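You operate a simulated robot arm through the tools that you are given. There is no shell and no other tool. Be economical: measure what you need, move in short steps, check, and stop when the job is done.

The job below is to be done with a simulated two-armed robot. You get a single attempt, and the scene is never put back.

JOB
Put the napkin pack from the napkin holder on top of the beige carton. Then open the glass door, take the mango box from the upper shelf of the glass case and put it on top of the blue carton, then shut the door. Then shut the grey drawer with a glass front. Then fetch the pink cloth from the open shelf under the small sink and set it on the bay under the acai nozzle. Then take the medium pink cup and put it on top of the flat yellow carton. Then take the mocha bottle and put it on top of the green carton. Then take the medium blue cup and leave it on top of the flat pink carton. Then put two of the small orange cups from the top of the wooden counter on the top shelf by the door. Then fetch the beige wafer cup and set it on the steel-topped counter. Do these in the order given. Set down upright: mango box, medium pink cup, mocha bottle, medium blue cup, beige wafer cup.

It is judged by the outcome, as a careful person would: the job done as asked, and still so three seconds after it is handed in. It fails if anything else is knocked over, pushed out of place, dropped, spilled or broken. Flat cloth is picked up by pressing the open fingertips on it (5 to 10 N) and closing them slowly along it; thin cloth reads only 2 to 8 mm in the jaws.

ROBOT AND FRAMES
Two 7-joint arms with two-finger grippers on one trunk, on a base that drives. Base frame: it is fixed to the floor where the robot stands at the start and does not move with it; the origin is under the middle of the robot, x ahead of it, y to its left, z up. Lengths are in cm, angles in degrees, forces in N, time in s.
The left shoulder is at the start at [5, 19.1, 109.2], the right one opposite. With the tool pointing down near the work surface each hand reaches from about 10 to 48 cm from the robot's upright axis, wherever it stands, measured 20 degrees to its own side. Places, roughly: bay under the acai nozzle (16x15 cm) [42, -244, 84]; beige carton [-75, -450, 50]; beige wafer cup (6x6x7 cm) [-20, -450, 90]; blue carton [-200, -300, 100]; flat pink carton [-200, -75, 50]; flat yellow carton [-200, -125, 50]; glass door [30, 120, 110]; green carton [-200, -325, 100]; grey drawer with a glass front [30, 120, 90]; medium blue cup (9x9x10 cm) [80, -390, 90]; medium pink cup (9x9x10 cm) [60, -90, 90]; napkin pack (12x4x12 cm) [50, 20, 90]; pink cloth (6x5x4 cm) [40, -160, 40]; small orange cup (8x8x8 cm) [10, -460, 90]; steel-topped counter [70, -340, 90]; top shelf by the door [-230, -460, 80]. Payload 2.69 kg a hand.
The tool frame of a hand sits at the grasp point between the pads (the TCP): z along the fingers, y along the line on which they close. The tips reach 2 cm beyond it. The gripper opens to 10 cm. The gripper's body begins 6.3 cm behind the TCP.
Orientation is that of the tool frame in the base frame, as [roll, pitch, yaw] about the fixed x, y, z axes, in that order (R = Rz(yaw) Ry(pitch) Rx(roll)). With the fingers straight down and closing along the base's y, the tool's x points along the base's -x, its y along +y and its z along -z.

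CONTROLS
- The arms move only by the tool drive_tool. It takes "left_series", "right_series" or both (then of equal length, played together; a hand with none holds still); each is a list of rows, each a list of 7 numbers: the gripper command, from -1 (fully open) to 1 (shut), values between in proportion, then the shift along the tool's x, y, z in cm, then the turn, a rotation vector about the tool's x, y, z in degrees. In form: [[grip, dx, dy, dz, ax, ay, az], ...]. A call has 1 to 20 rows; each row shifts and turns the commanded pose from where the row before left it, along the tool's axes as they then stand. Each row takes 0.2 s and may step no farther than 5 cm and 8.6 degrees from the row before; otherwise, or with a gripper value out of range, the whole call is refused. A pose out of reach is approached as far as the arm can. The call stops where the force on the tool passes 40 N (or 10 N more than at its start, if that is more) or the arm is blocked; 0.2 s more then pass. The fingers move at their own pace (about 15.3 cm/s each) and stop on an object; they squeeze with about 34 N. The grip force told is the motor's: it shows also when the fingers shut on nothing. Time passes only in rows, and 0.2 s behind the last, so rows that do not move let the fingers close. It gives the time, the measured TCP pose, the force on the tool (base axes), the opening and the grip force at its end, in the units of the frame above (readings bear some noise), with the torque about the TCP (base axes, N m) and any sound that the robot's microphone picked up.
- Cameras (640 x 400 px; columns grow to the right, rows downward): "scene" is now at [12.78, -3.55, 128.85]; the picture's right is [-0.39, -0.92, 0.00], its down [-0.29, 0.12, -0.95] and it looks along [0.87, -0.37, -0.31] (base axes); focal length 214 px, centre (320, 200). "left" rides on the left gripper at [7, 1.9, -9.9] in its tool frame; the picture's right is [-0.26, 0.97, 0.00], its down [-0.75, -0.20, -0.63] and it looks along [-0.61, -0.16, 0.78] (tool axes); focal length 230 px, centre (320, 200). "right" rides on the right gripper at [7, -1.9, -9.9] in its tool frame; the picture's right is [0.26, 0.97, 0.00], its down [-0.75, 0.20, -0.63] and it looks along [-0.61, 0.16, 0.78] (tool axes); focal length 230 px, centre (320, 200).
- grab_frame(camera): a new picture of that camera. The clock stands still meanwhile.
- move_column(by): slides the trunk up (or, below 0, down) by that many cm; the arms and the scene camera ride with it, the base frame stays. It gives what a move gives, with no picture.
- drive_base(legs): drives the robot by 1 to 6 legs, each [ahead, left, turn to the left] in cm, cm and degrees, along the robot's own axes; the way and the turn of a leg run together, so that a leg with both is an arc; at most 150 cm and 180 degrees a leg. The arms and the cameras ride along, it lands a little off, and it stops where it bumps. It gives what a move gives.
- pan_tilt(pan, tilt): turns the head with the scene camera to pan (to the left, within 80 degrees either way) and tilt (down, from -29 to 69), counted from straight ahead of the robot. It gives what a move gives.
- pixel_to_xyz(camera, pixels): for up to 12 pixels [column, row] of the newest picture of that camera ("zoom" is the newest enlarged one), the place [x, y, z] in the base frame of the surface seen there, good to about 0.2 cm. The clock stands still meanwhile.
- enlarge(camera, box): a new picture of the part [left, top, right, bottom] of that camera's present view, enlarged. The clock stands still meanwhile.
- close_job(): hands the job in; it is judged then, once.

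Work in short steps. Measure before you move; look again where a grasp or a placing could have gone wrong, and mend it. You have 357 turns and 306 pictures in all, those below and enlarged ones among them. Open the grippers and draw the arms clear of the work before you hand the job in, unless the task says otherwise.

The tools are called after "Request:" as a command line: name --argument value ..., lists and objects as JSON in quotes. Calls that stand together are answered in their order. drive_tool: Moves the arms, as the interface text tells. Its arguments: {"type":"object","properties":{"left_series":{"type":"array","items":{"type":"array","items":{"type":"number"}}},"right_series":{"type":"array","items":{"type":"array","items":{"type":"number"}}}},"required":[]} The other tools are called the same way: move_column (by) slides the trunk up or down; drive_base (legs) drives the base; pan_tilt (pan, tilt) turns the head that bears the scene camera; grab_frame (camera) takes a picture; pixel_to_xyz (camera, pixels) gives the place of the surface under pixels of a picture; enlarge (camera, box) takes an enlarged picture of a part of a camera's view; close_job () hands the job in.

At the start:

```text
t: 0.0
left_ee_pos: [37.25, -5.98, 124.8]
left_tcp_rot: [-180.0, -0.1, -179.9]
left_contact_force: [0.6, -0.2, -0.4]
left_moment: [-0.02, -0.02, 0.02]
left_width: 10.03
left_grasp_force: 0.1
right_ee_pos: [38.28, -45.01, 115.76]
right_tcp_rot: [-180.0, 0.0, -180.0]
right_contact_force: [-0.3, -0.2, -0.7]
right_moment: [0.0, -0.01, -0.02]
right_width: 10.01
right_grasp_force: 0.0
trunk travel left (down, up): [-15.0, 17.3]
robot x, y, heading: [-0.0, 0.0, -0.2]
head pan, tilt: [-23.2, 18.1]
```

scene: 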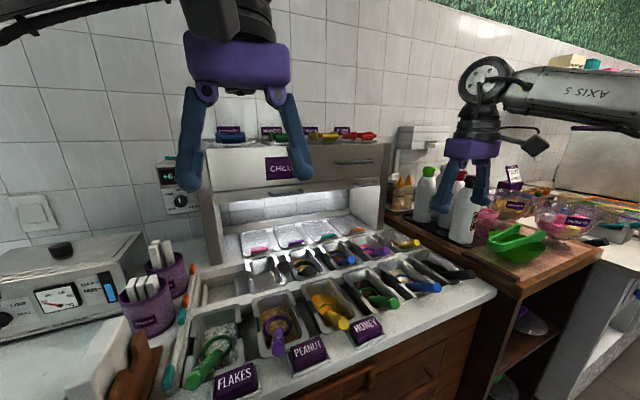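
right: 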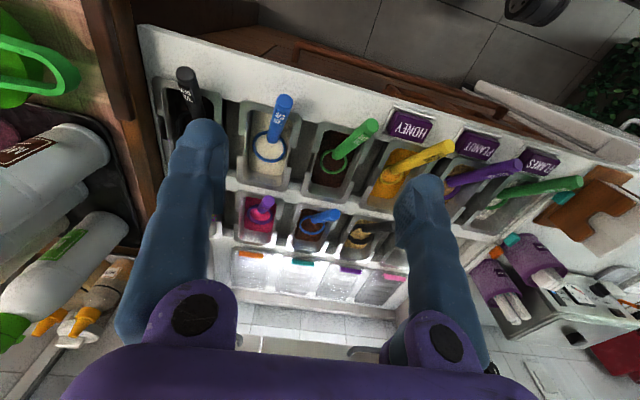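
left: 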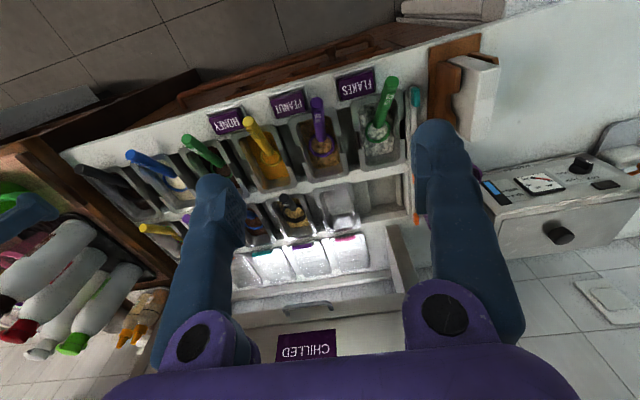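

The napkin holder seems to be at the lower left of the scene picture (about 110,370). I turn the head toward it to look.

Request:
pan_tilt --pan 20 --tilt 35

Request:
grab_frame --camera "scene"

```text
t: 1.1
left_ee_pos: [37.13, -6.0, 124.53]
left_tcp_rot: [180.0, 0.0, -180.0]
left_contact_force: [-1.0, 0.0, 0.5]
left_moment: [-0.02, -0.01, -0.01]
left_width: 10.02
left_grasp_force: 0.1
right_ee_pos: [38.36, -44.87, 115.65]
right_tcp_rot: [-180.0, 0.0, -179.9]
right_contact_force: [-0.6, -0.4, 0.2]
right_moment: [0.0, -0.01, -0.01]
right_width: 10.01
right_grasp_force: 0.0
trunk travel left (down, up): [-15.0, 17.3]
robot x, y, heading: [-0.03, 0.17, 0.1]
head pan, tilt: [20.0, 35.0]
```

```text
302 pictures are left
```

scene: 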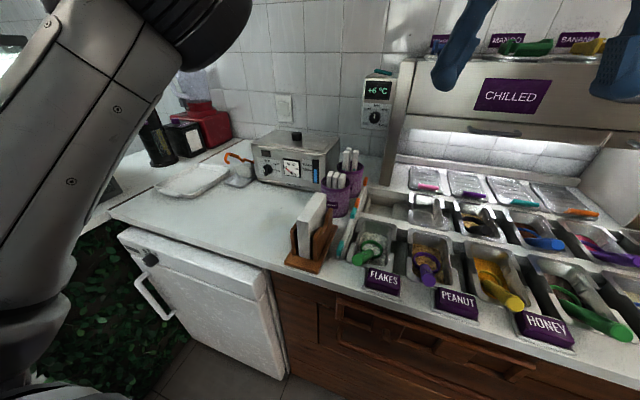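

The napkin pack stands in the wooden holder around (312,225). I enlarge it to measure.

Request:
enlarge --camera "scene" --box '[260, 170, 380, 290]'

Request:
pixel_to_xyz --camera "scene" --pixels '[[312, 205], [300, 235], [320, 196], [304, 214], [320, 235], [295, 262], [323, 270], [240, 250], [305, 250]]'

```text
3.33 times, centred on (320, 230) of scene
```

zoom: 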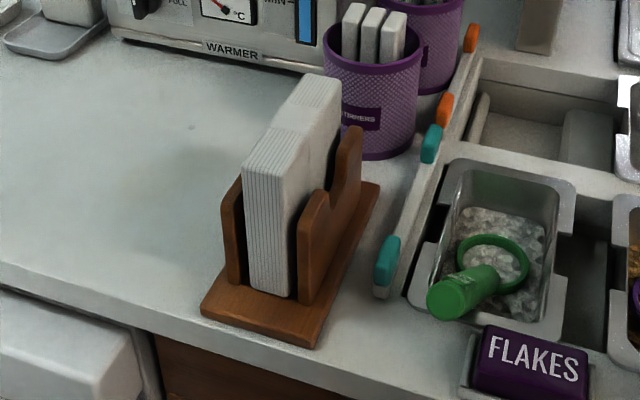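

```text
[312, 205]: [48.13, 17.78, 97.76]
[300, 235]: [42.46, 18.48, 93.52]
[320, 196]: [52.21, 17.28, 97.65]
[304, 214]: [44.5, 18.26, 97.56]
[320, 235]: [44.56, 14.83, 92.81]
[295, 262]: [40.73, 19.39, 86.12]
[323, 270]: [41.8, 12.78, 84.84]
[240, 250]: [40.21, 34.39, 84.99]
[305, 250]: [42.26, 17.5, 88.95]
```

The pack's top is at z≈97.7, long along x. I measure its corners and the panel heights in the enlarged picture.

Request:
pixel_to_xyz --camera "zoom" --pixels '[[246, 168], [292, 172], [302, 82], [338, 88], [312, 200], [352, 135], [330, 190], [230, 195], [270, 130], [310, 140], [266, 290]]'

Request:
pan_tilt --pan -80 --tilt 30

Request:
grab_frame --camera "scene"

```text
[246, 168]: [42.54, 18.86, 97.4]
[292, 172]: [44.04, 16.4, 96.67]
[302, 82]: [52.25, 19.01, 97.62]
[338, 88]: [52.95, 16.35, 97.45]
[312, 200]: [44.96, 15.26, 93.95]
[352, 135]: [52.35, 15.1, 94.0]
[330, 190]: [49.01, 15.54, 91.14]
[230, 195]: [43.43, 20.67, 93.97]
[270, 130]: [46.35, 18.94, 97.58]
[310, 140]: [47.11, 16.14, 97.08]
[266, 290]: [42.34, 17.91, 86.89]
```

```text
t: 2.9
left_ee_pos: [37.26, -6.01, 124.7]
left_tcp_rot: [180.0, 0.0, 180.0]
left_contact_force: [0.5, -0.5, -0.3]
left_moment: [-0.02, 0.0, 0.05]
left_width: 10.01
left_grasp_force: 0.0
right_ee_pos: [38.44, -44.89, 115.86]
right_tcp_rot: [-179.9, 0.0, -180.0]
right_contact_force: [-1.1, 0.2, -0.7]
right_moment: [0.03, 0.01, 0.01]
right_width: 9.98
right_grasp_force: 0.1
trunk travel left (down, up): [-15.0, 17.3]
robot x, y, heading: [-0.39, -0.25, 0.0]
head pan, tilt: [-80.0, 30.0]
```

```text
300 pictures are left
```

scene: 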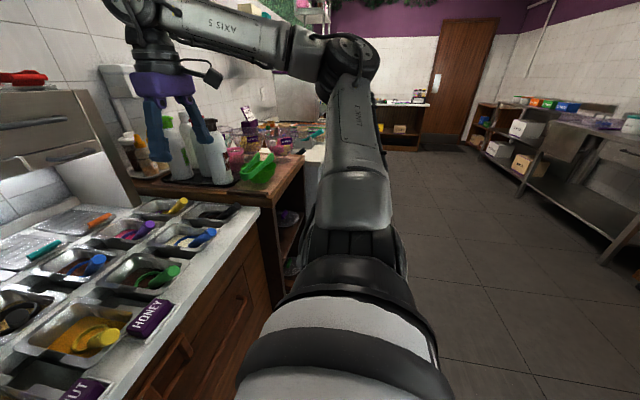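

The pack's centre is near (48.2,17.7), top z 97.6; the panels top out at 94 with a notch in the middle. I bring the left hand above it.

Request:
drive_tool --left_series '[[-1, -1.8, 3.95, 0, 0, 0, 0], [-1, -1.8, 3.95, 0, 0, 0, 0], [-1, -1.8, 3.95, 0, 0, 0, 0], [-1, -1.8, 3.95, 0, 0, 0, 0], [-1, -1.8, 3.95, 0, 0, 0, 0], [-1, -1.8, 3.95, 0, 0, 0, 0], [-0.3, 0, 0, 4, 0, 0, 0], [-0.3, 0, 0, 4, 0, 0, 0], [-0.3, 0, 0, 4, 0, 0, 0], [-0.3, 0, 0, 0, 0, 0, 0]]'

Request:
grab_frame --camera "left"

```text
t: 5.1
left_ee_pos: [47.88, 17.93, 112.62]
left_tcp_rot: [180.0, 0.1, -179.8]
left_contact_force: [0.2, -0.3, 0.1]
left_moment: [-0.01, 0.0, 0.0]
left_width: 6.49
left_grasp_force: 0.0
right_ee_pos: [38.37, -44.98, 115.74]
right_tcp_rot: [180.0, 0.0, -180.0]
right_contact_force: [0.7, -0.3, 0.7]
right_moment: [0.02, -0.01, 0.01]
right_width: 10.02
right_grasp_force: 0.0
trunk travel left (down, up): [-15.0, 17.3]
robot x, y, heading: [-0.01, 0.34, 0.0]
head pan, tilt: [-80.0, 30.0]
```

```text
299 pictures are left
```

left: 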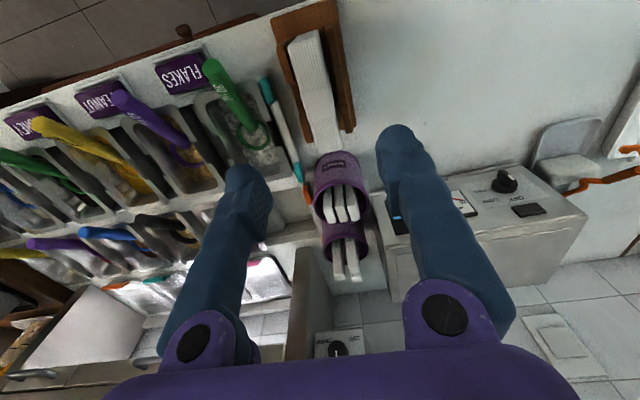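

I check the pack's top in the left picture (around (305,50)–(330,130)).

Request:
pixel_to_xyz --camera "left" --pixels '[[290, 48], [318, 38], [310, 90], [330, 90], [318, 140], [340, 130], [334, 60]]'

```text
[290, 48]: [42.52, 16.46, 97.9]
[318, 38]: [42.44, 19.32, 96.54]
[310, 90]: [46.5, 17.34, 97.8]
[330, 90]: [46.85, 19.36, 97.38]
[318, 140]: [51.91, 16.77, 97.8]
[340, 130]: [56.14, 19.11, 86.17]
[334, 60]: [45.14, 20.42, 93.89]
```

Centre (47.8,17.7) confirmed. I descend to TCP z≈96 and close.

Request:
drive_tool --left_series '[[-0.3, 0, -0.2, 4, 0, 0, 0], [-0.3, 0, 0, 4, 0, 0, 0], [-0.3, 0, 0, 4, 0, 0, 0], [-0.3, 0, 0, 2.5, 0, 0, 0], [-0.3, 0, 0, 2, 0, 0, 0], [0, 0, 0, 0, 0, 0, 0], [1, 0, 0, 0, 0, 0, 0], [1, 0, 0, 0, 0, 0, 0], [1, 0, 0, 0, 0, 0, 0]]'

Request:
grab_frame --camera "left"

```text
t: 7.1
left_ee_pos: [48.05, 17.64, 96.24]
left_tcp_rot: [180.0, 0.1, -180.0]
left_contact_force: [0.5, 0.5, -0.2]
left_moment: [-0.01, -0.01, 0.0]
left_width: 2.85
left_grasp_force: 34.1
right_ee_pos: [38.52, -44.95, 115.75]
right_tcp_rot: [-180.0, 0.0, -180.0]
right_contact_force: [-0.4, -0.2, 0.7]
right_moment: [0.02, -0.03, 0.01]
right_width: 10.01
right_grasp_force: 0.0
trunk travel left (down, up): [-15.0, 17.3]
robot x, y, heading: [-0.08, -0.07, -0.0]
head pan, tilt: [-80.0, 30.0]
```

```text
298 pictures are left
```

left: 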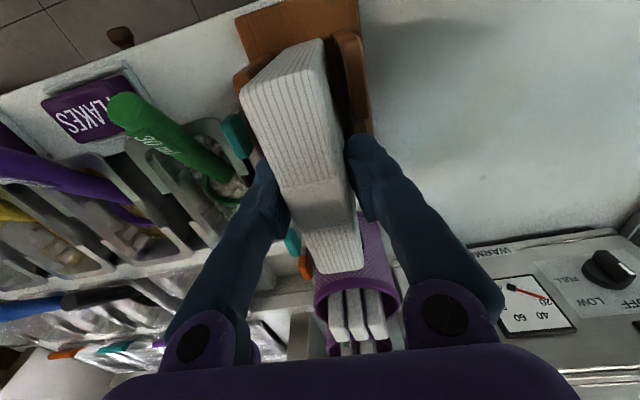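

Gripped at 2.85 cm. I lift straight up and look.

Request:
drive_tool --left_series '[[1, 0, 0, -1.5, 0, 0, 0], [1, 0, 0, -2, 0, 0, 0], [1, 0, 0, -3, 0, 0, 0], [1, 0, 0, -3, 0, 0, 0], [1, 0, 0, -3, 0, 0, 0], [1, 0, 0, -3, 0, 0, 0], [1, 0, 0, -3, 0, 0, 0], [1, 0, 0, 0, 0, 0, 0]]'

Request:
grab_frame --camera "left"

Request:
enlarge --camera "scene" --box '[360, 60, 640, 235]'

```text
t: 8.9
left_ee_pos: [47.9, 17.87, 114.61]
left_tcp_rot: [179.9, 0.0, 180.0]
left_contact_force: [0.9, -0.8, -0.5]
left_moment: [-0.02, -0.02, -0.02]
left_width: 2.86
left_grasp_force: 34.3
right_ee_pos: [38.41, -44.9, 115.7]
right_tcp_rot: [180.0, 0.0, 180.0]
right_contact_force: [0.0, 0.5, -0.5]
right_moment: [0.02, -0.01, -0.02]
right_width: 10.0
right_grasp_force: 0.1
trunk travel left (down, up): [-15.0, 17.3]
robot x, y, heading: [0.21, 0.2, 0.0]
head pan, tilt: [-80.0, 30.0]
```

```text
297 pictures are left
```

left: 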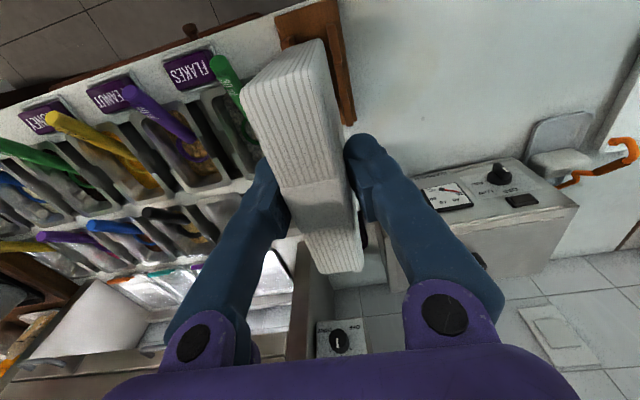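

```text
2.29 times, centred on (500, 148) of scene
```

zoom: 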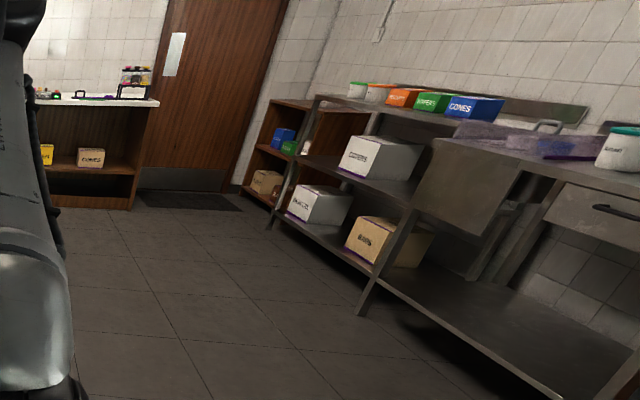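

The pack is lifted (holder now empty). I draw the arm back, back off from the counter, turn toward -y and drive down the aisle to look at the beige carton.

Request:
drive_tool --left_series '[[1, 4, 0, 0, 0, 0, 0], [1, 4, 0, 0, 0, 0, 0], [1, 4, 0, 0, 0, 0, 0], [1, 4, 0, 0, 0, 0, 0]]' --right_series '[[-1, 4, 0, -2, 0, 0, 0], [-1, 4, 3, -2, 0, 0, 0], [-1, 2, 4, 0, 0, 0, 0], [-1, 0, 4, 0, 0, 0, 0]]'

Request:
drive_base --legs '[[-65, 0, 0], [0, 0, -90], [150, 0, 0], [100, 0, 0]]'

Request:
pan_tilt --pan 0 --tilt 25

Request:
grab_frame --camera "scene"

```text
refused: row 2 steps farther than a row can; nothing moved
```

```text
t: 28.0
left_ee_pos: [-27.21, -296.1, 114.6]
left_tcp_rot: [-179.9, 0.1, 94.5]
left_contact_force: [0.7, -0.5, -1.5]
left_moment: [0.01, -0.03, 0.0]
left_width: 2.83
left_grasp_force: 34.5
right_ee_pos: [-90.41, -291.51, 115.62]
right_tcp_rot: [179.9, 0.0, 94.5]
right_contact_force: [-0.2, 0.1, -0.3]
right_moment: [-0.03, -0.01, 0.0]
right_width: 10.0
right_grasp_force: 0.0
trunk travel left (down, up): [-15.0, 17.3]
robot x, y, heading: [-48.63, -249.87, -85.4]
head pan, tilt: [-80.0, 30.0]
```

```text
t: 29.6
left_ee_pos: [-27.16, -296.17, 114.61]
left_tcp_rot: [-180.0, 0.0, 94.5]
left_contact_force: [0.3, 0.0, -0.1]
left_moment: [-0.02, -0.03, -0.01]
left_width: 2.86
left_grasp_force: 34.1
right_ee_pos: [-90.4, -291.55, 115.77]
right_tcp_rot: [-180.0, -0.1, 94.4]
right_contact_force: [0.4, -0.5, -0.5]
right_moment: [0.01, -0.04, 0.01]
right_width: 9.99
right_grasp_force: 0.0
trunk travel left (down, up): [-15.0, 17.3]
robot x, y, heading: [-48.54, -249.2, -85.4]
head pan, tilt: [0.0, 25.0]
```

```text
295 pictures are left
```

scene: 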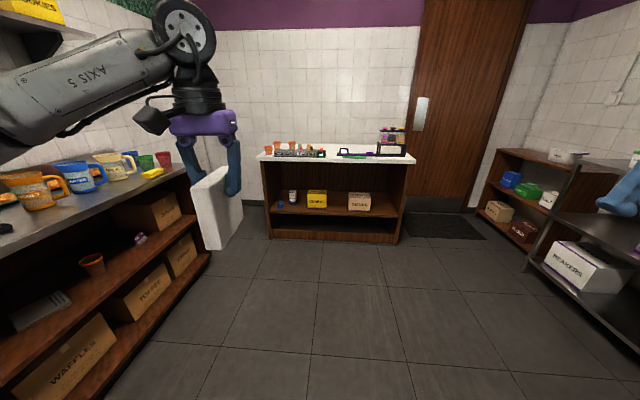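

The beige carton is at (359,202) on the shelf under the counter. I measure it and the opening.

Request:
enlarge --camera "scene" --box '[250, 130, 430, 250]'

Request:
pixel_to_xyz --camera "scene" --pixels '[[360, 192], [349, 195], [371, 194], [359, 206], [318, 196], [290, 208], [330, 166], [335, 235], [390, 190], [310, 158], [334, 208]]'

```text
3.33 times, centred on (340, 190) of scene
```

zoom: 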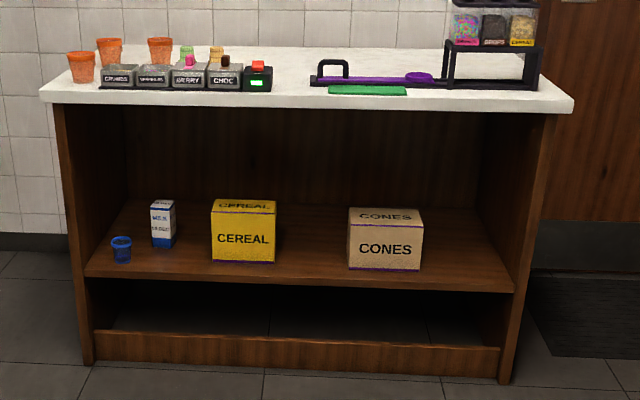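

```text
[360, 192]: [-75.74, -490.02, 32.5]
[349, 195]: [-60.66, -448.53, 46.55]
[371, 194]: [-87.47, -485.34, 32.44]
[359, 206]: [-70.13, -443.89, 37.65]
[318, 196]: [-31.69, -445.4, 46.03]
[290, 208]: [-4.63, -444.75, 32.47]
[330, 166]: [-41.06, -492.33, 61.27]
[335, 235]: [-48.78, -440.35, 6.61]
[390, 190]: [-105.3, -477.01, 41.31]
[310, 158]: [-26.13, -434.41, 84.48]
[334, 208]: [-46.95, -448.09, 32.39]
```

Carton top z≈46.6, front y≈-444, x≈-60 to -80. I retract the arms a little and drive nearer with the left shoulder in line with the carton.

Request:
drive_tool --left_series '[[1, 4, 0, 0, 0, 0, 0], [1, 4, 0, 0, 0, 0, 0], [1, 4, 0, 0, 0, 0, 0]]' --right_series '[[-1, 4, 0, 0, 0, 0, 0], [-1, 4, 0, 0, 0, 0, 0], [-1, 0, 4, 0, 0, 0, 0]]'

Request:
drive_base --legs '[[0, 0, -4.6], [120, -38, 0]]'

Request:
pan_tilt --pan 10 --tilt 45

Request:
grab_frame --camera "scene"

```text
t: 30.4
left_ee_pos: [-27.91, -284.01, 114.67]
left_tcp_rot: [-179.9, -0.1, 94.5]
left_contact_force: [0.8, -0.2, -1.2]
left_moment: [-0.01, 0.03, 0.01]
left_width: 2.85
left_grasp_force: 33.2
right_ee_pos: [-86.98, -283.34, 115.79]
right_tcp_rot: [-179.9, 0.0, 94.5]
right_contact_force: [0.5, 0.5, -0.3]
right_moment: [-0.02, 0.03, 0.01]
right_width: 10.01
right_grasp_force: 0.1
trunk travel left (down, up): [-15.0, 17.3]
robot x, y, heading: [-48.47, -249.54, -85.7]
head pan, tilt: [0.0, 25.0]
```

```text
t: 37.3
left_ee_pos: [-69.9, -408.08, 114.53]
left_tcp_rot: [-179.9, 0.0, 89.7]
left_contact_force: [-0.8, -0.8, -0.3]
left_moment: [0.0, 0.03, 0.02]
left_width: 2.83
left_grasp_force: 34.1
right_ee_pos: [-128.54, -402.18, 115.63]
right_tcp_rot: [-180.0, 0.1, 89.7]
right_contact_force: [-0.5, -0.3, -0.2]
right_moment: [0.01, 0.01, -0.01]
right_width: 10.01
right_grasp_force: 0.0
trunk travel left (down, up): [-15.0, 17.3]
robot x, y, heading: [-87.32, -372.28, -90.3]
head pan, tilt: [0.0, 25.0]
```

```text
t: 38.1
left_ee_pos: [-69.88, -408.04, 114.55]
left_tcp_rot: [-180.0, -0.1, 89.7]
left_contact_force: [-0.2, 0.3, 0.0]
left_moment: [0.0, -0.01, -0.02]
left_width: 2.88
left_grasp_force: 34.1
right_ee_pos: [-128.5, -402.12, 115.82]
right_tcp_rot: [-179.9, 0.0, 89.6]
right_contact_force: [-0.7, 0.0, -0.1]
right_moment: [0.02, -0.02, -0.01]
right_width: 10.01
right_grasp_force: 0.1
trunk travel left (down, up): [-15.0, 17.3]
robot x, y, heading: [-87.58, -371.85, -90.4]
head pan, tilt: [10.0, 45.0]
```

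```text
293 pictures are left
```

scene: 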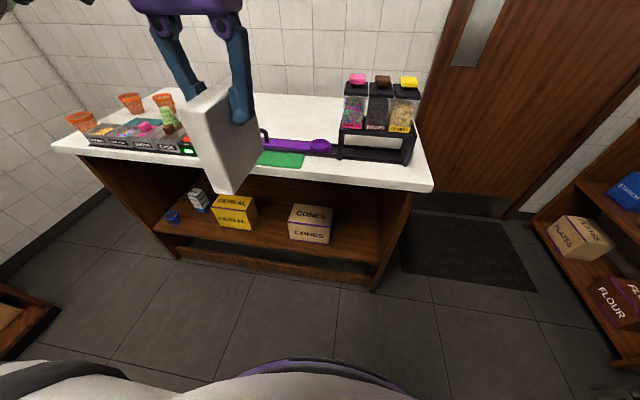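

The carton is now at (310,222). I measure its edges and the counter's underside.

Request:
enlarge --camera "scene" --box '[200, 150, 440, 300]'

Request:
pixel_to_xyz --camera "scene" --pixels '[[292, 206], [331, 211], [290, 222], [328, 226], [310, 216], [310, 208], [310, 235], [300, 175], [370, 190], [310, 270]]'

```text
2.67 times, centred on (320, 225) of scene
```

zoom: 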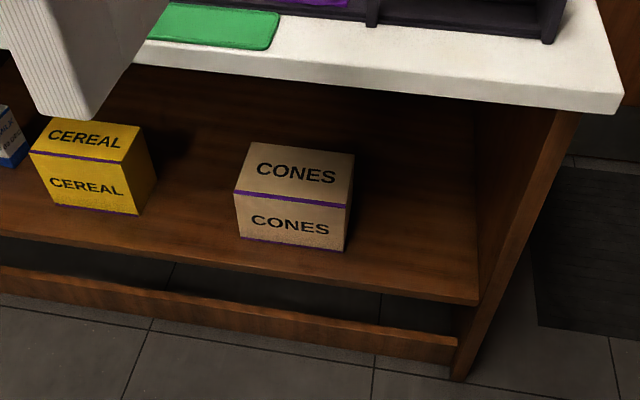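

```text
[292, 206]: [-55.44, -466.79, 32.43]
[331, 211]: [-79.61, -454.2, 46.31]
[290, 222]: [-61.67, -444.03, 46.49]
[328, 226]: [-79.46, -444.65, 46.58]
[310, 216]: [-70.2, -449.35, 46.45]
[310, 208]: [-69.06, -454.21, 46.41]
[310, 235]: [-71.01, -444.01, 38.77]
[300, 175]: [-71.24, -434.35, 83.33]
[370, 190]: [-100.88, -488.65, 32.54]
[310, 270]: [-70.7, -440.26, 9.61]
```

Carton top spans x -61.5..-79.6, y -444..-458, z 46.5. I will set the pack standing on it with the hand horizontal; first lower the trunk and turn the left tool to point ahead.

Request:
move_column --by -14.5

Request:
drive_tool --left_series '[[1, 0, 0, 0, 0, -8.2, 0], [1, 0, 0, 0, 0, -8.2, 0], [1, 0, 0, 0, 0, -8.2, 0], [1, 0, 0, 0, 0, -8.2, 0], [1, 0, 0, 0, 0, -8.2, 0], [1, 0, 0, 0, 0, -8.2, 0], [1, 0, 0, 0, 0, -8.2, 0], [1, 0, 0, 0, 0, -8.2, 0], [1, 0, 0, 0, 0, -8.2, 0], [1, 0, 0, 0, 0, -8.2, 0], [1, 0, 0, 0, 0, -8, 0], [1, 0, 0, 0, 0, 0, 0]]'

Request:
grab_frame --camera "scene"

```text
t: 39.8
left_ee_pos: [-69.85, -408.07, 99.99]
left_tcp_rot: [180.0, 0.0, 89.6]
left_contact_force: [0.6, 0.7, -0.4]
left_moment: [0.02, 0.0, 0.0]
left_width: 2.86
left_grasp_force: 34.3
right_ee_pos: [-128.48, -402.15, 101.21]
right_tcp_rot: [180.0, -0.1, 89.6]
right_contact_force: [0.2, -0.6, 0.3]
right_moment: [-0.05, 0.0, -0.02]
right_width: 10.01
right_grasp_force: 0.0
trunk travel left (down, up): [-0.5, 31.8]
robot x, y, heading: [-87.3, -371.94, -90.4]
head pan, tilt: [10.0, 45.0]
```

```text
t: 42.4
left_ee_pos: [-74.45, -414.35, 106.32]
left_tcp_rot: [-29.1, 89.8, -119.3]
left_contact_force: [-0.1, 0.4, 0.0]
left_moment: [0.05, -0.04, 0.02]
left_width: 2.88
left_grasp_force: 34.4
left hand out of reach, approached as far as the arm can: row 7, 8, 9, 10, 11
right_ee_pos: [-128.68, -402.2, 101.27]
right_tcp_rot: [-179.9, 0.1, 89.6]
right_contact_force: [0.5, -0.1, 0.1]
right_moment: [0.01, 0.0, 0.01]
right_width: 10.01
right_grasp_force: 0.1
trunk travel left (down, up): [-0.5, 31.8]
robot x, y, heading: [-87.4, -371.57, -90.7]
head pan, tilt: [10.0, 45.0]
```

```text
291 pictures are left
```

scene: 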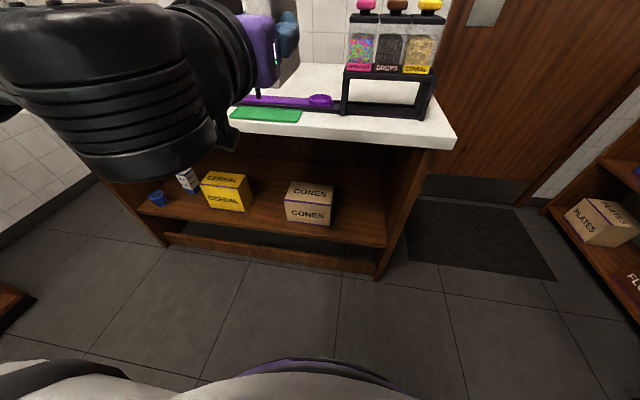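

The horizontal pose is nearly attained. I lower the hand (tool x is now down) and see where it gets.

Request:
drive_tool --left_series '[[1, 4, 0, 1, 0, 0, 0], [1, 4, 0, 1, 0, 0, 0], [1, 4, 0, 1, 0, 0, 0], [1, 4, 0, 0, 0, 0, 0], [1, 4, 0, 0, 0, 0, 0], [1, 4, 0, 0, 0, 0, 0], [1, 4, 0, 0, 0, 0, 0], [1, 4, 0, 0, 0, 0, 0], [1, 4, 0, 0, 0, 0, 0], [1, 0, 0, 0, 0, 0, 0]]'

Request:
grab_frame --camera "scene"

```text
t: 44.6
left_ee_pos: [-80.16, -417.45, 74.13]
left_tcp_rot: [-170.7, 89.8, 99.2]
left_contact_force: [-0.2, 0.3, 0.1]
left_moment: [0.03, 0.0, 0.01]
left_width: 2.85
left_grasp_force: 34.0
left hand out of reach, approached as far as the arm can: row 1, 7, 8, 9
right_ee_pos: [-128.6, -402.27, 101.32]
right_tcp_rot: [180.0, -0.1, 89.6]
right_contact_force: [0.7, -0.5, 0.5]
right_moment: [0.02, -0.01, 0.01]
right_width: 9.99
right_grasp_force: 0.0
trunk travel left (down, up): [-0.5, 31.8]
robot x, y, heading: [-87.23, -371.7, -90.4]
head pan, tilt: [10.0, 45.0]
```

```text
290 pictures are left
```

scene: 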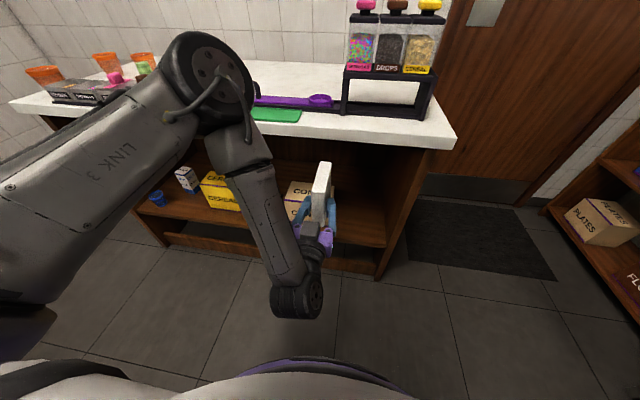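

The arm holds the tool horizontal with the pack upright. I extend forward while lowering and shift toward x≈-70; this should ease the folded arm.

Request:
drive_tool --left_series '[[1, 1, 1, 2, 0, 0, 0], [1, 1, 1, 2, 0, 0, 0], [1, 2, 1, 2, 0, 0, 0], [1, 2, 1, 1, 0, 0, 0], [1, 3, 1, 1, 0, 0, 0], [1, 3, 1, 0, 0, 0, 0], [1, 0, 0, 0, 0, 0, 0]]'

Request:
grab_frame --camera "scene"

```text
t: 46.2
left_ee_pos: [-84.5, -422.09, 70.5]
left_tcp_rot: [-175.7, 89.8, 94.5]
left_contact_force: [1.2, -0.6, -0.5]
left_moment: [0.02, 0.02, 0.02]
left_width: 2.87
left_grasp_force: 34.3
left hand out of reach, approached as far as the arm can: row 1, 2, 3, 4, 5, 6
right_ee_pos: [-128.59, -402.16, 101.22]
right_tcp_rot: [180.0, 0.0, 89.6]
right_contact_force: [0.7, -0.3, 0.0]
right_moment: [0.0, -0.01, 0.0]
right_width: 10.0
right_grasp_force: 0.0
trunk travel left (down, up): [-0.5, 31.8]
robot x, y, heading: [-87.35, -372.03, -90.5]
head pan, tilt: [10.0, 45.0]
```

```text
289 pictures are left
```

scene: 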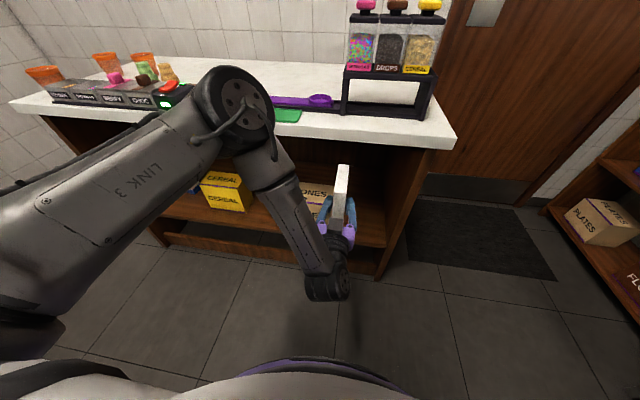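

The arm prefers the hand near the robot's midline. I try straight down and forward from here to find what is reachable before shifting the base.

Request:
drive_tool --left_series '[[1, 0, -2, 0, 0, 0, 0], [1, 4, -2, 1, 0, 0, 0], [1, 4, 0, 1, 0, 0, 0], [1, 4, 0, 2, 0, 0, 0], [1, 4, 0, 2, 0, 0, 0], [1, 0, 0, 0, 0, 0, 0]]'

Request:
grab_frame --camera "scene"

```text
t: 47.6
left_ee_pos: [-93.32, -425.01, 64.17]
left_tcp_rot: [-179.2, 89.4, 91.0]
left_contact_force: [-0.1, 0.0, -0.9]
left_moment: [0.0, -0.03, 0.04]
left_width: 2.88
left_grasp_force: 34.3
left hand out of reach, approached as far as the arm can: row 2, 3, 4, 5
right_ee_pos: [-128.52, -402.12, 101.24]
right_tcp_rot: [-180.0, 0.0, 89.6]
right_contact_force: [-0.1, 0.0, -0.7]
right_moment: [0.02, 0.0, -0.01]
right_width: 10.0
right_grasp_force: 0.2
trunk travel left (down, up): [-0.5, 31.8]
robot x, y, heading: [-87.26, -372.2, -90.3]
head pan, tilt: [10.0, 45.0]
```

```text
288 pictures are left
```

scene: 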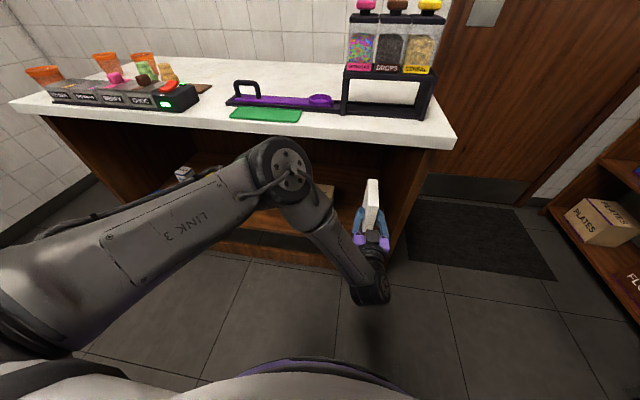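

The wrist limits a straight-ahead tool here. I swing the tool 45° to the robot's right about the vertical (tool x, down), a more natural direction for the left arm, and test the reach.

Request:
drive_tool --left_series '[[1, 0, 0, -1, 8, 0, 0], [1, 0, 0, -1, 8, 0, 0], [1, 0, 0, -1, 8, 0, 0], [1, 0, 0, 0, 8, 0, 0], [1, 0, 0, 0, 8, 0, 0], [1, 0, 0, 0, 5, 0, 0], [1, 3, 0, 0, 0, 0, 0], [1, 3, 0, 0, 0, 0, 0], [1, 3, 0, 0, 0, 0, 0], [1, 3, 0, 0, 0, 0, 0], [1, 0, 0, 0, 0, 0, 0]]'

Request:
grab_frame --camera "scene"

```text
t: 50.0
left_ee_pos: [-93.15, -419.19, 74.31]
left_tcp_rot: [178.0, 86.6, 69.1]
left_contact_force: [0.1, 0.5, -1.1]
left_moment: [0.04, -0.02, 0.0]
left_width: 2.86
left_grasp_force: 34.5
left hand out of reach, approached as far as the arm can: row 1, 2, 3, 4, 5, 6, 7, 8, 9, 10
right_ee_pos: [-128.65, -402.15, 101.4]
right_tcp_rot: [180.0, 0.0, 89.6]
right_contact_force: [0.1, 0.0, 0.2]
right_moment: [0.01, 0.01, -0.03]
right_width: 10.02
right_grasp_force: 0.0
trunk travel left (down, up): [-0.5, 31.8]
robot x, y, heading: [-87.62, -371.66, -90.3]
head pan, tilt: [10.0, 45.0]
```

```text
287 pictures are left
```

scene: 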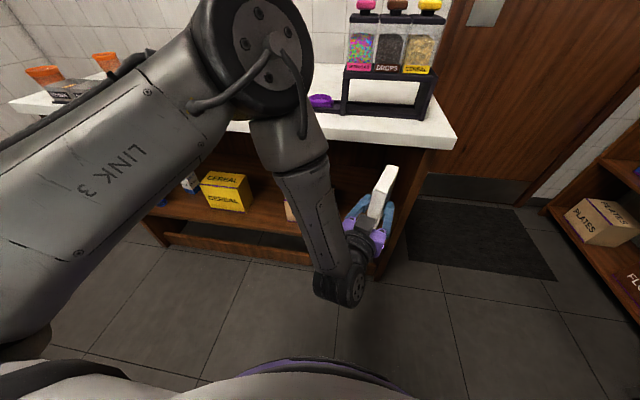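

The wrist bends no further with a level tool so close in. New plan: stand the pack briefly on the clear part of the white counter and regrasp its upper rear corner with the tool pitched 45°, which can reach under the counter top. First back the tool out to pointing down.

Request:
drive_tool --left_series '[[1, -4, 0, 0, 0, 8, 0], [1, -4, 0, 0, 0, 8, 0], [1, -4, 0, 0, 0, 8, 0], [1, -3, 0, -1, 0, 8, 0], [1, -2, 0, -1, -4, 7, 0], [1, -2, 0, -1, -4, 7, 0], [1, 0, 0, 0, -4, 7, 0], [1, 0, 0, 0, -4, 7, 0], [1, 0, 0, 0, 0, 8, 0], [1, 0, 0, 0, 0, 8, 0], [1, 0, 0, 0, 0, 8, 0], [1, 0, 0, 0, 0, 0, 0]]'

```text
t: 52.6
left_ee_pos: [-94.55, -422.41, 93.47]
left_tcp_rot: [168.2, 4.4, 79.3]
left_contact_force: [0.2, 0.0, -0.5]
left_moment: [0.01, 0.01, -0.01]
left_width: 2.86
left_grasp_force: 34.5
right_ee_pos: [-128.62, -402.27, 101.25]
right_tcp_rot: [180.0, 0.0, 89.5]
right_contact_force: [-0.2, -0.3, -0.4]
right_moment: [0.0, 0.01, 0.03]
right_width: 10.01
right_grasp_force: 0.1
trunk travel left (down, up): [-0.5, 31.8]
robot x, y, heading: [-87.1, -371.74, -90.4]
head pan, tilt: [10.0, 45.0]
```

I level the tool to straight down and raise the trunk, then look at the counter top.

Request:
drive_tool --left_series '[[1, 0, 0, 0, 5.9, 2.2, -5.3], [1, 0, 0, 0, 5.9, 2.2, -5.3], [1, 2, 4, 0, 0, 0, 0], [1, 0, 5, 0, 0, 0, 0], [1, 0, 5, 0, 0, 0, 0], [1, 0, 5, 0, 0, 0, 0], [1, 0, 5, 0, 0, 0, 0]]'

Request:
move_column --by 18

Request:
grab_frame --camera "scene"

Request:
grab_frame --camera "left"

```text
t: 54.2
left_ee_pos: [-70.38, -420.36, 93.11]
left_tcp_rot: [-179.5, 1.1, 90.2]
left_contact_force: [0.4, 0.5, -0.2]
left_moment: [0.01, 0.01, 0.03]
left_width: 2.86
left_grasp_force: 33.9
right_ee_pos: [-128.49, -402.14, 101.2]
right_tcp_rot: [180.0, 0.0, 89.6]
right_contact_force: [0.4, 0.2, 1.0]
right_moment: [-0.01, -0.05, 0.03]
right_width: 10.03
right_grasp_force: 0.1
trunk travel left (down, up): [-0.5, 31.8]
robot x, y, heading: [-87.19, -372.25, -90.4]
head pan, tilt: [10.0, 45.0]
```

```text
t: 56.2
left_ee_pos: [-70.45, -420.17, 111.17]
left_tcp_rot: [-179.4, 1.1, 90.2]
left_contact_force: [0.5, -0.1, -0.8]
left_moment: [0.0, 0.01, -0.01]
left_width: 2.89
left_grasp_force: 33.6
right_ee_pos: [-128.59, -402.24, 119.29]
right_tcp_rot: [180.0, 0.0, 89.5]
right_contact_force: [-0.5, 0.6, -0.4]
right_moment: [0.02, -0.02, -0.01]
right_width: 10.02
right_grasp_force: 0.0
trunk travel left (down, up): [-18.5, 13.8]
robot x, y, heading: [-87.2, -372.05, -90.3]
head pan, tilt: [10.0, 45.0]
```

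```text
286 pictures are left
```

scene: 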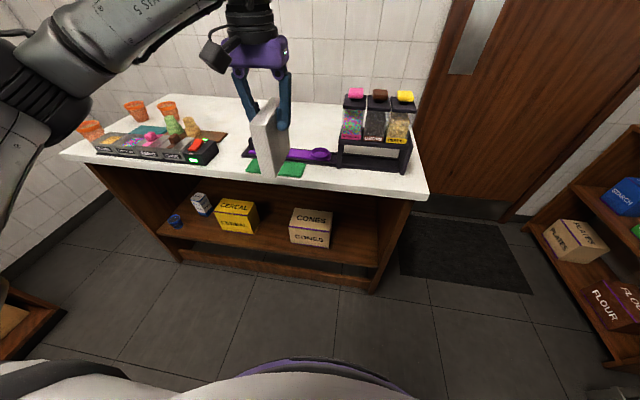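

```text
285 pictures are left
```

left: 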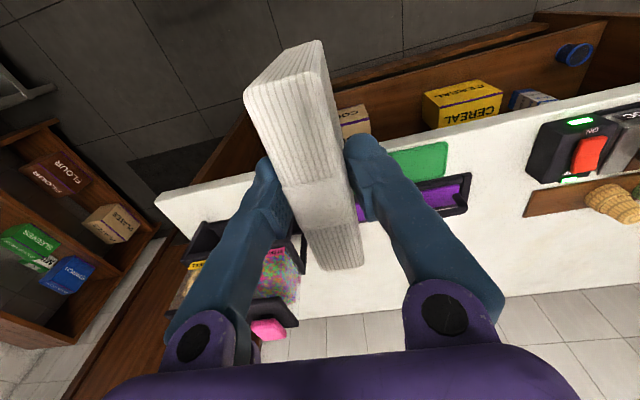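

Free white area lies near (232,170). I measure around it and the mat/tray edges.

Request:
pixel_to_xyz --camera "scene" --pixels '[[225, 168], [232, 180], [240, 165], [218, 150], [248, 168], [310, 185], [320, 172], [246, 155], [310, 155]]'

Request:
enlarge --camera "scene" --box '[160, 90, 440, 265]'

```text
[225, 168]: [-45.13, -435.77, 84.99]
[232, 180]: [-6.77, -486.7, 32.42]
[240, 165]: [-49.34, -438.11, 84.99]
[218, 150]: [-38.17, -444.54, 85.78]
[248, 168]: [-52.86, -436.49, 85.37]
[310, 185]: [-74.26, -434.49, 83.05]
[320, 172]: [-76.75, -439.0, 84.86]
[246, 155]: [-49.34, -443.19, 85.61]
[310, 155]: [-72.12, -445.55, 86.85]
```

```text
2.29 times, centred on (300, 178) of scene
```

zoom: 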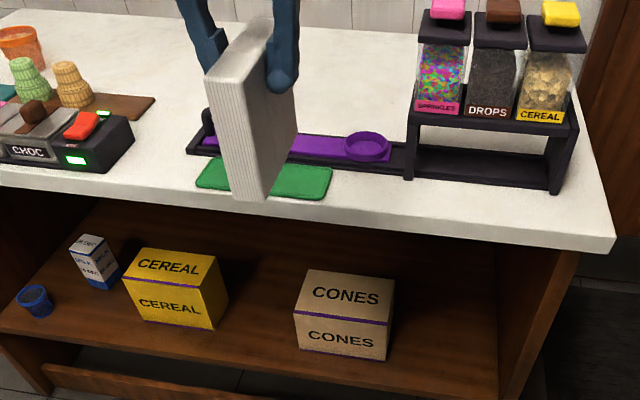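

The free strip at x≈-45, y -436..-449 is wide enough for the pack. I shift the base left 25 and ahead 18 to bring the hand over it.

Request:
drive_base --legs '[[0, 25, 0.4], [18, 0, 0]]'

Request:
grab_frame --camera "left"

```text
t: 60.1
left_ee_pos: [-45.81, -438.55, 111.29]
left_tcp_rot: [-179.5, 1.2, 90.4]
left_contact_force: [1.3, -0.5, -1.0]
left_moment: [0.01, 0.03, 0.0]
left_width: 2.87
left_grasp_force: 34.0
right_ee_pos: [-104.05, -420.75, 119.19]
right_tcp_rot: [180.0, 0.0, 89.8]
right_contact_force: [0.0, -0.4, 0.5]
right_moment: [0.0, 0.02, 0.02]
right_width: 10.01
right_grasp_force: 0.0
trunk travel left (down, up): [-18.5, 13.8]
robot x, y, heading: [-62.92, -390.11, -90.2]
head pan, tilt: [10.0, 45.0]
```

```text
283 pictures are left
```

left: 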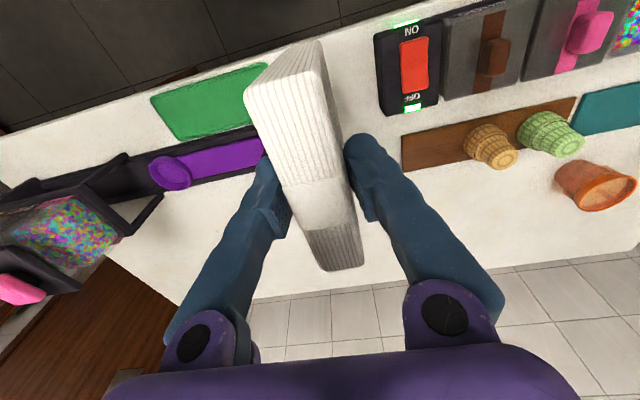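

I measure the neighbours' edges in the left picture to pick the exact x.

Request:
pixel_to_xyz --camera "left" --pixels '[[262, 135], [248, 70], [378, 40], [382, 110], [402, 140], [404, 168], [365, 120], [345, 60]]'

```text
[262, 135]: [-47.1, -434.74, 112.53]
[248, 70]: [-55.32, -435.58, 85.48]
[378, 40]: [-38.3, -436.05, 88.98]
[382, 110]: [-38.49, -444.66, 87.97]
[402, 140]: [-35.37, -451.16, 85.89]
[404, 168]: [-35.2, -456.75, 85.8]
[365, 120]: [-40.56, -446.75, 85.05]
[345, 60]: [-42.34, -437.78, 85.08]
```

I move over x≈-44.5, y≈-442.6 and lower to just above the counter.

Request:
drive_tool --left_series '[[1, -2, 0.6, 0, -0.5, 1.2, 0], [1, -2, 0.6, 0, 0, 0, 0], [1, 0, 0, 4, 0, 0, 0], [1, 0, 0, 4, 0, 0, 0], [1, 0, 0, 4, 0, 0, 0], [1, 0, 0, 2, 0, 0, 0], [1, 0, 0, 0, 0, 0, 0]]'

Request:
grab_frame --camera "scene"

```text
t: 61.7
left_ee_pos: [-44.81, -442.65, 97.16]
left_tcp_rot: [-179.9, 0.1, 90.4]
left_contact_force: [-0.4, 0.3, -0.7]
left_moment: [-0.02, 0.02, 0.02]
left_width: 2.86
left_grasp_force: 34.1
right_ee_pos: [-103.96, -420.65, 119.2]
right_tcp_rot: [180.0, 0.0, 89.8]
right_contact_force: [-0.6, 0.5, -0.2]
right_moment: [0.02, 0.0, 0.0]
right_width: 9.99
right_grasp_force: 0.1
trunk travel left (down, up): [-18.5, 13.8]
robot x, y, heading: [-63.21, -390.26, -90.4]
head pan, tilt: [10.0, 45.0]
```

```text
282 pictures are left
```

scene: 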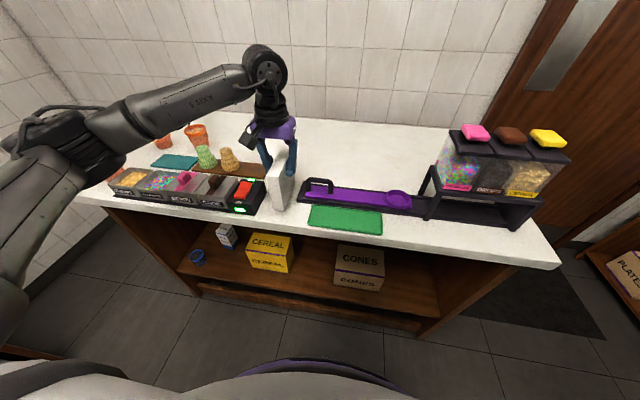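

Clear on both sides. I lower in fine steps until I feel the counter.

Request:
drive_tool --left_series '[[1, 0, 0, 0.5, 0, 0, 0], [1, 0, 0, 0.5, 0, 0, 0], [1, 0, 0, 0.3, 0, 0, 0], [1, 0, 0, 0.2, 0, 0, 0], [1, 0, 0, 0, 0, 0, 0]]'

Request:
enlarge --camera "scene" --box '[220, 120, 340, 220]'

```text
t: 62.9
left_ee_pos: [-44.67, -442.48, 95.72]
left_tcp_rot: [-179.9, 0.0, 90.4]
left_contact_force: [0.1, 0.2, 0.9]
left_moment: [0.03, -0.04, -0.01]
left_width: 2.86
left_grasp_force: 34.4
right_ee_pos: [-103.99, -420.64, 119.23]
right_tcp_rot: [-180.0, 0.1, 89.8]
right_contact_force: [-0.2, 0.1, 0.3]
right_moment: [0.03, 0.0, -0.01]
right_width: 9.99
right_grasp_force: 0.0
trunk travel left (down, up): [-18.5, 13.8]
robot x, y, heading: [-62.78, -390.24, -90.3]
head pan, tilt: [10.0, 45.0]
```

```text
4.00 times, centred on (280, 170) of scene
```

zoom: 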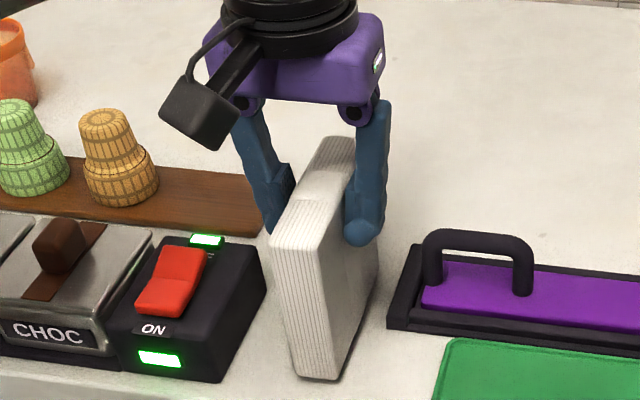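

Nearly touching; a few more fine steps.

Request:
drive_tool --left_series '[[1, 0, 0, 0.2, 0, 0, 0], [1, 0, 0, 0.2, 0, 0, 0], [1, 0, 0, 0.1, 0, 0, 0], [1, 0, 0, 0.1, 0, 0, 0], [1, 0, 0, 0, 0, 0, 0]]'

```text
t: 64.1
left_ee_pos: [-44.59, -442.46, 95.22]
left_tcp_rot: [-179.9, 0.1, 90.4]
left_contact_force: [-0.4, -0.2, -0.6]
left_moment: [0.02, -0.02, -0.03]
left_width: 2.83
left_grasp_force: 34.2
right_ee_pos: [-103.96, -420.6, 119.22]
right_tcp_rot: [180.0, 0.0, 89.7]
right_contact_force: [-0.1, 0.3, 0.1]
right_moment: [-0.01, -0.02, 0.02]
right_width: 10.01
right_grasp_force: 0.1
trunk travel left (down, up): [-18.5, 13.8]
robot x, y, heading: [-63.13, -390.39, -90.3]
head pan, tilt: [10.0, 45.0]
```

No contact yet; further down in fine steps.

Request:
drive_tool --left_series '[[1, 0, 0, 0.2, 0, 0, 0], [1, 0, 0, 0.2, 0, 0, 0], [1, 0, 0, 0.15, 0, 0, 0], [1, 0, 0, 0.1, 0, 0, 0], [1, 0, 0, 0, 0, 0, 0]]'

Request:
enlarge --camera "scene" --box '[260, 150, 310, 220]'

```text
t: 65.3
left_ee_pos: [-44.74, -442.31, 94.96]
left_tcp_rot: [-179.9, 0.5, 90.3]
left_contact_force: [6.3, -4.0, 33.1]
left_moment: [-0.22, -0.18, 0.01]
left_width: 2.87
left_grasp_force: 33.9
right_ee_pos: [-104.0, -420.45, 119.3]
right_tcp_rot: [179.9, 0.1, 89.8]
right_contact_force: [0.7, -0.4, -0.4]
right_moment: [-0.03, -0.05, 0.01]
right_width: 10.02
right_grasp_force: 0.1
trunk travel left (down, up): [-18.5, 13.8]
robot x, y, heading: [-62.9, -390.6, -90.3]
head pan, tilt: [10.0, 45.0]
```

```text
5.71 times, centred on (285, 185) of scene
```

zoom: 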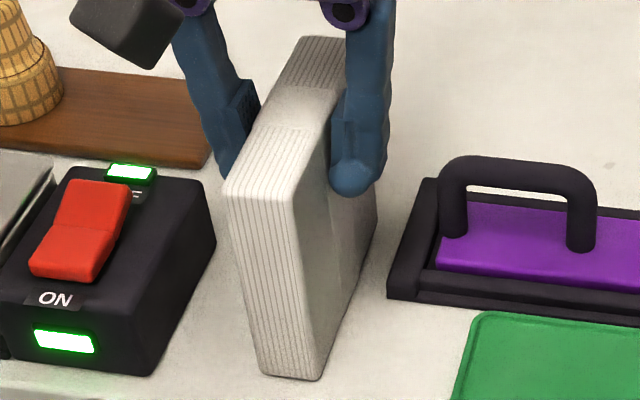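

Contact (33 N). I ease up 0.3, open to about 4.6 cm, and withdraw upward.

Request:
drive_tool --left_series '[[1, 0, 0, -0.3, 0, 0, 0], [1, 0, 0, 0, 0, 0, 0], [0.3, 0, 0, 0, 0, 0, 0], [0.1, 0, 0, 0, 0, 0, 0], [0.1, 0, 0, -1, 0, 0, 0], [0.1, 0, 0, -3, 0, 0, 0], [0.0, 0, 0, -3, 0, 0, 0], [0, 0, 0, -3, 0, 0, 0]]'

Request:
grab_frame --camera "left"

Request:
enlarge --camera "scene" --box '[220, 120, 340, 220]'

```text
t: 67.1
left_ee_pos: [-44.65, -442.58, 104.8]
left_tcp_rot: [180.0, 0.0, 90.4]
left_contact_force: [1.2, -0.9, -0.2]
left_moment: [-0.03, 0.01, 0.01]
left_width: 5.0
left_grasp_force: 0.1
right_ee_pos: [-103.98, -420.57, 119.4]
right_tcp_rot: [-180.0, 0.0, 89.8]
right_contact_force: [0.7, -0.8, 0.3]
right_moment: [-0.02, 0.02, 0.05]
right_width: 10.01
right_grasp_force: 0.0
trunk travel left (down, up): [-18.5, 13.8]
robot x, y, heading: [-63.0, -390.6, -90.2]
head pan, tilt: [10.0, 45.0]
```

```text
279 pictures are left
```

left: 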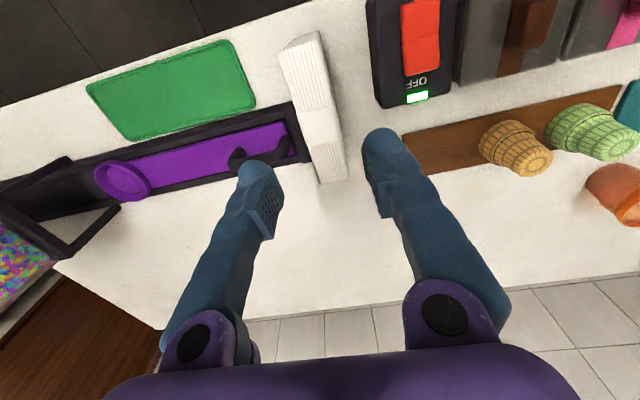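

```text
4.00 times, centred on (280, 170) of scene
```

zoom: 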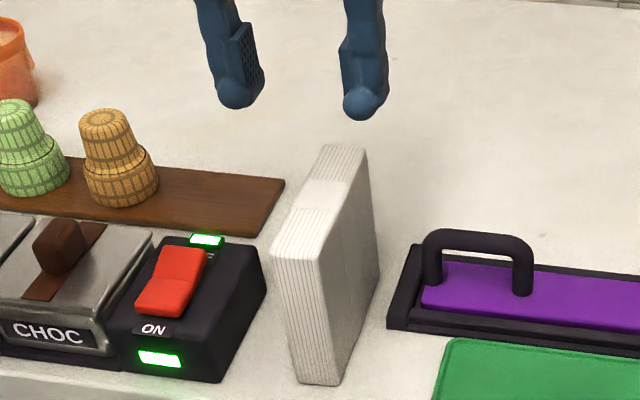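

The pack stands freely. I draw back, pitch the tool 45° forward, and come at its upper rear corner.

Request:
drive_tool --left_series '[[0, 3.5, 0, -1, 0, 0, 0], [0, 3.5, 0, -1, 0, 0, 0], [0, 3.4, 0, 0, 0, -7.5, 0], [0, 0, 0, 0, 0, -7.5, 0], [0, 0, 0, 0, 0, -7.5, 0], [0, 0, 0, 0, 0, -7.5, 0], [0, 0, 0, 0, 0, -7.5, 0], [0, 0, 0, 0, 0, -7.5, 0], [0, 0, 0, 0, 0, 0, 0]]'

Request:
grab_frame --camera "left"

Request:
pixel_to_xyz --camera "zoom" --pixels '[[276, 250], [315, 262], [330, 150], [362, 155], [300, 200], [345, 200], [320, 375]]'

```text
t: 69.1
left_ee_pos: [-44.7, -432.26, 106.86]
left_tcp_rot: [-179.9, 45.1, 90.3]
left_contact_force: [-0.6, 0.3, 0.3]
left_moment: [0.02, 0.02, 0.0]
left_width: 5.02
left_grasp_force: 0.0
right_ee_pos: [-103.8, -420.71, 119.32]
right_tcp_rot: [180.0, -0.1, 89.9]
right_contact_force: [0.3, -0.3, -0.5]
right_moment: [0.0, 0.03, 0.01]
right_width: 9.99
right_grasp_force: 0.1
trunk travel left (down, up): [-18.5, 13.8]
robot x, y, heading: [-62.54, -390.2, -90.4]
head pan, tilt: [10.0, 45.0]
```

```text
277 pictures are left
```

left: 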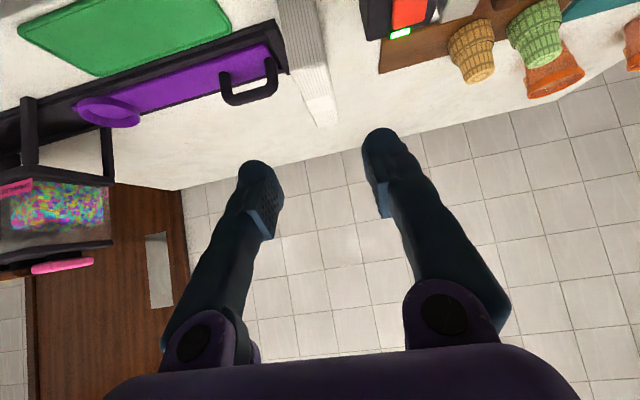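

```text
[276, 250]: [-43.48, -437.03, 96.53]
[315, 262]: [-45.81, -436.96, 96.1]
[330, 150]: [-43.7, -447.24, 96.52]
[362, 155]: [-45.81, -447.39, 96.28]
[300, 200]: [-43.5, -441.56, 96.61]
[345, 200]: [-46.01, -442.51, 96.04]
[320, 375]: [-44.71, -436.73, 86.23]
```

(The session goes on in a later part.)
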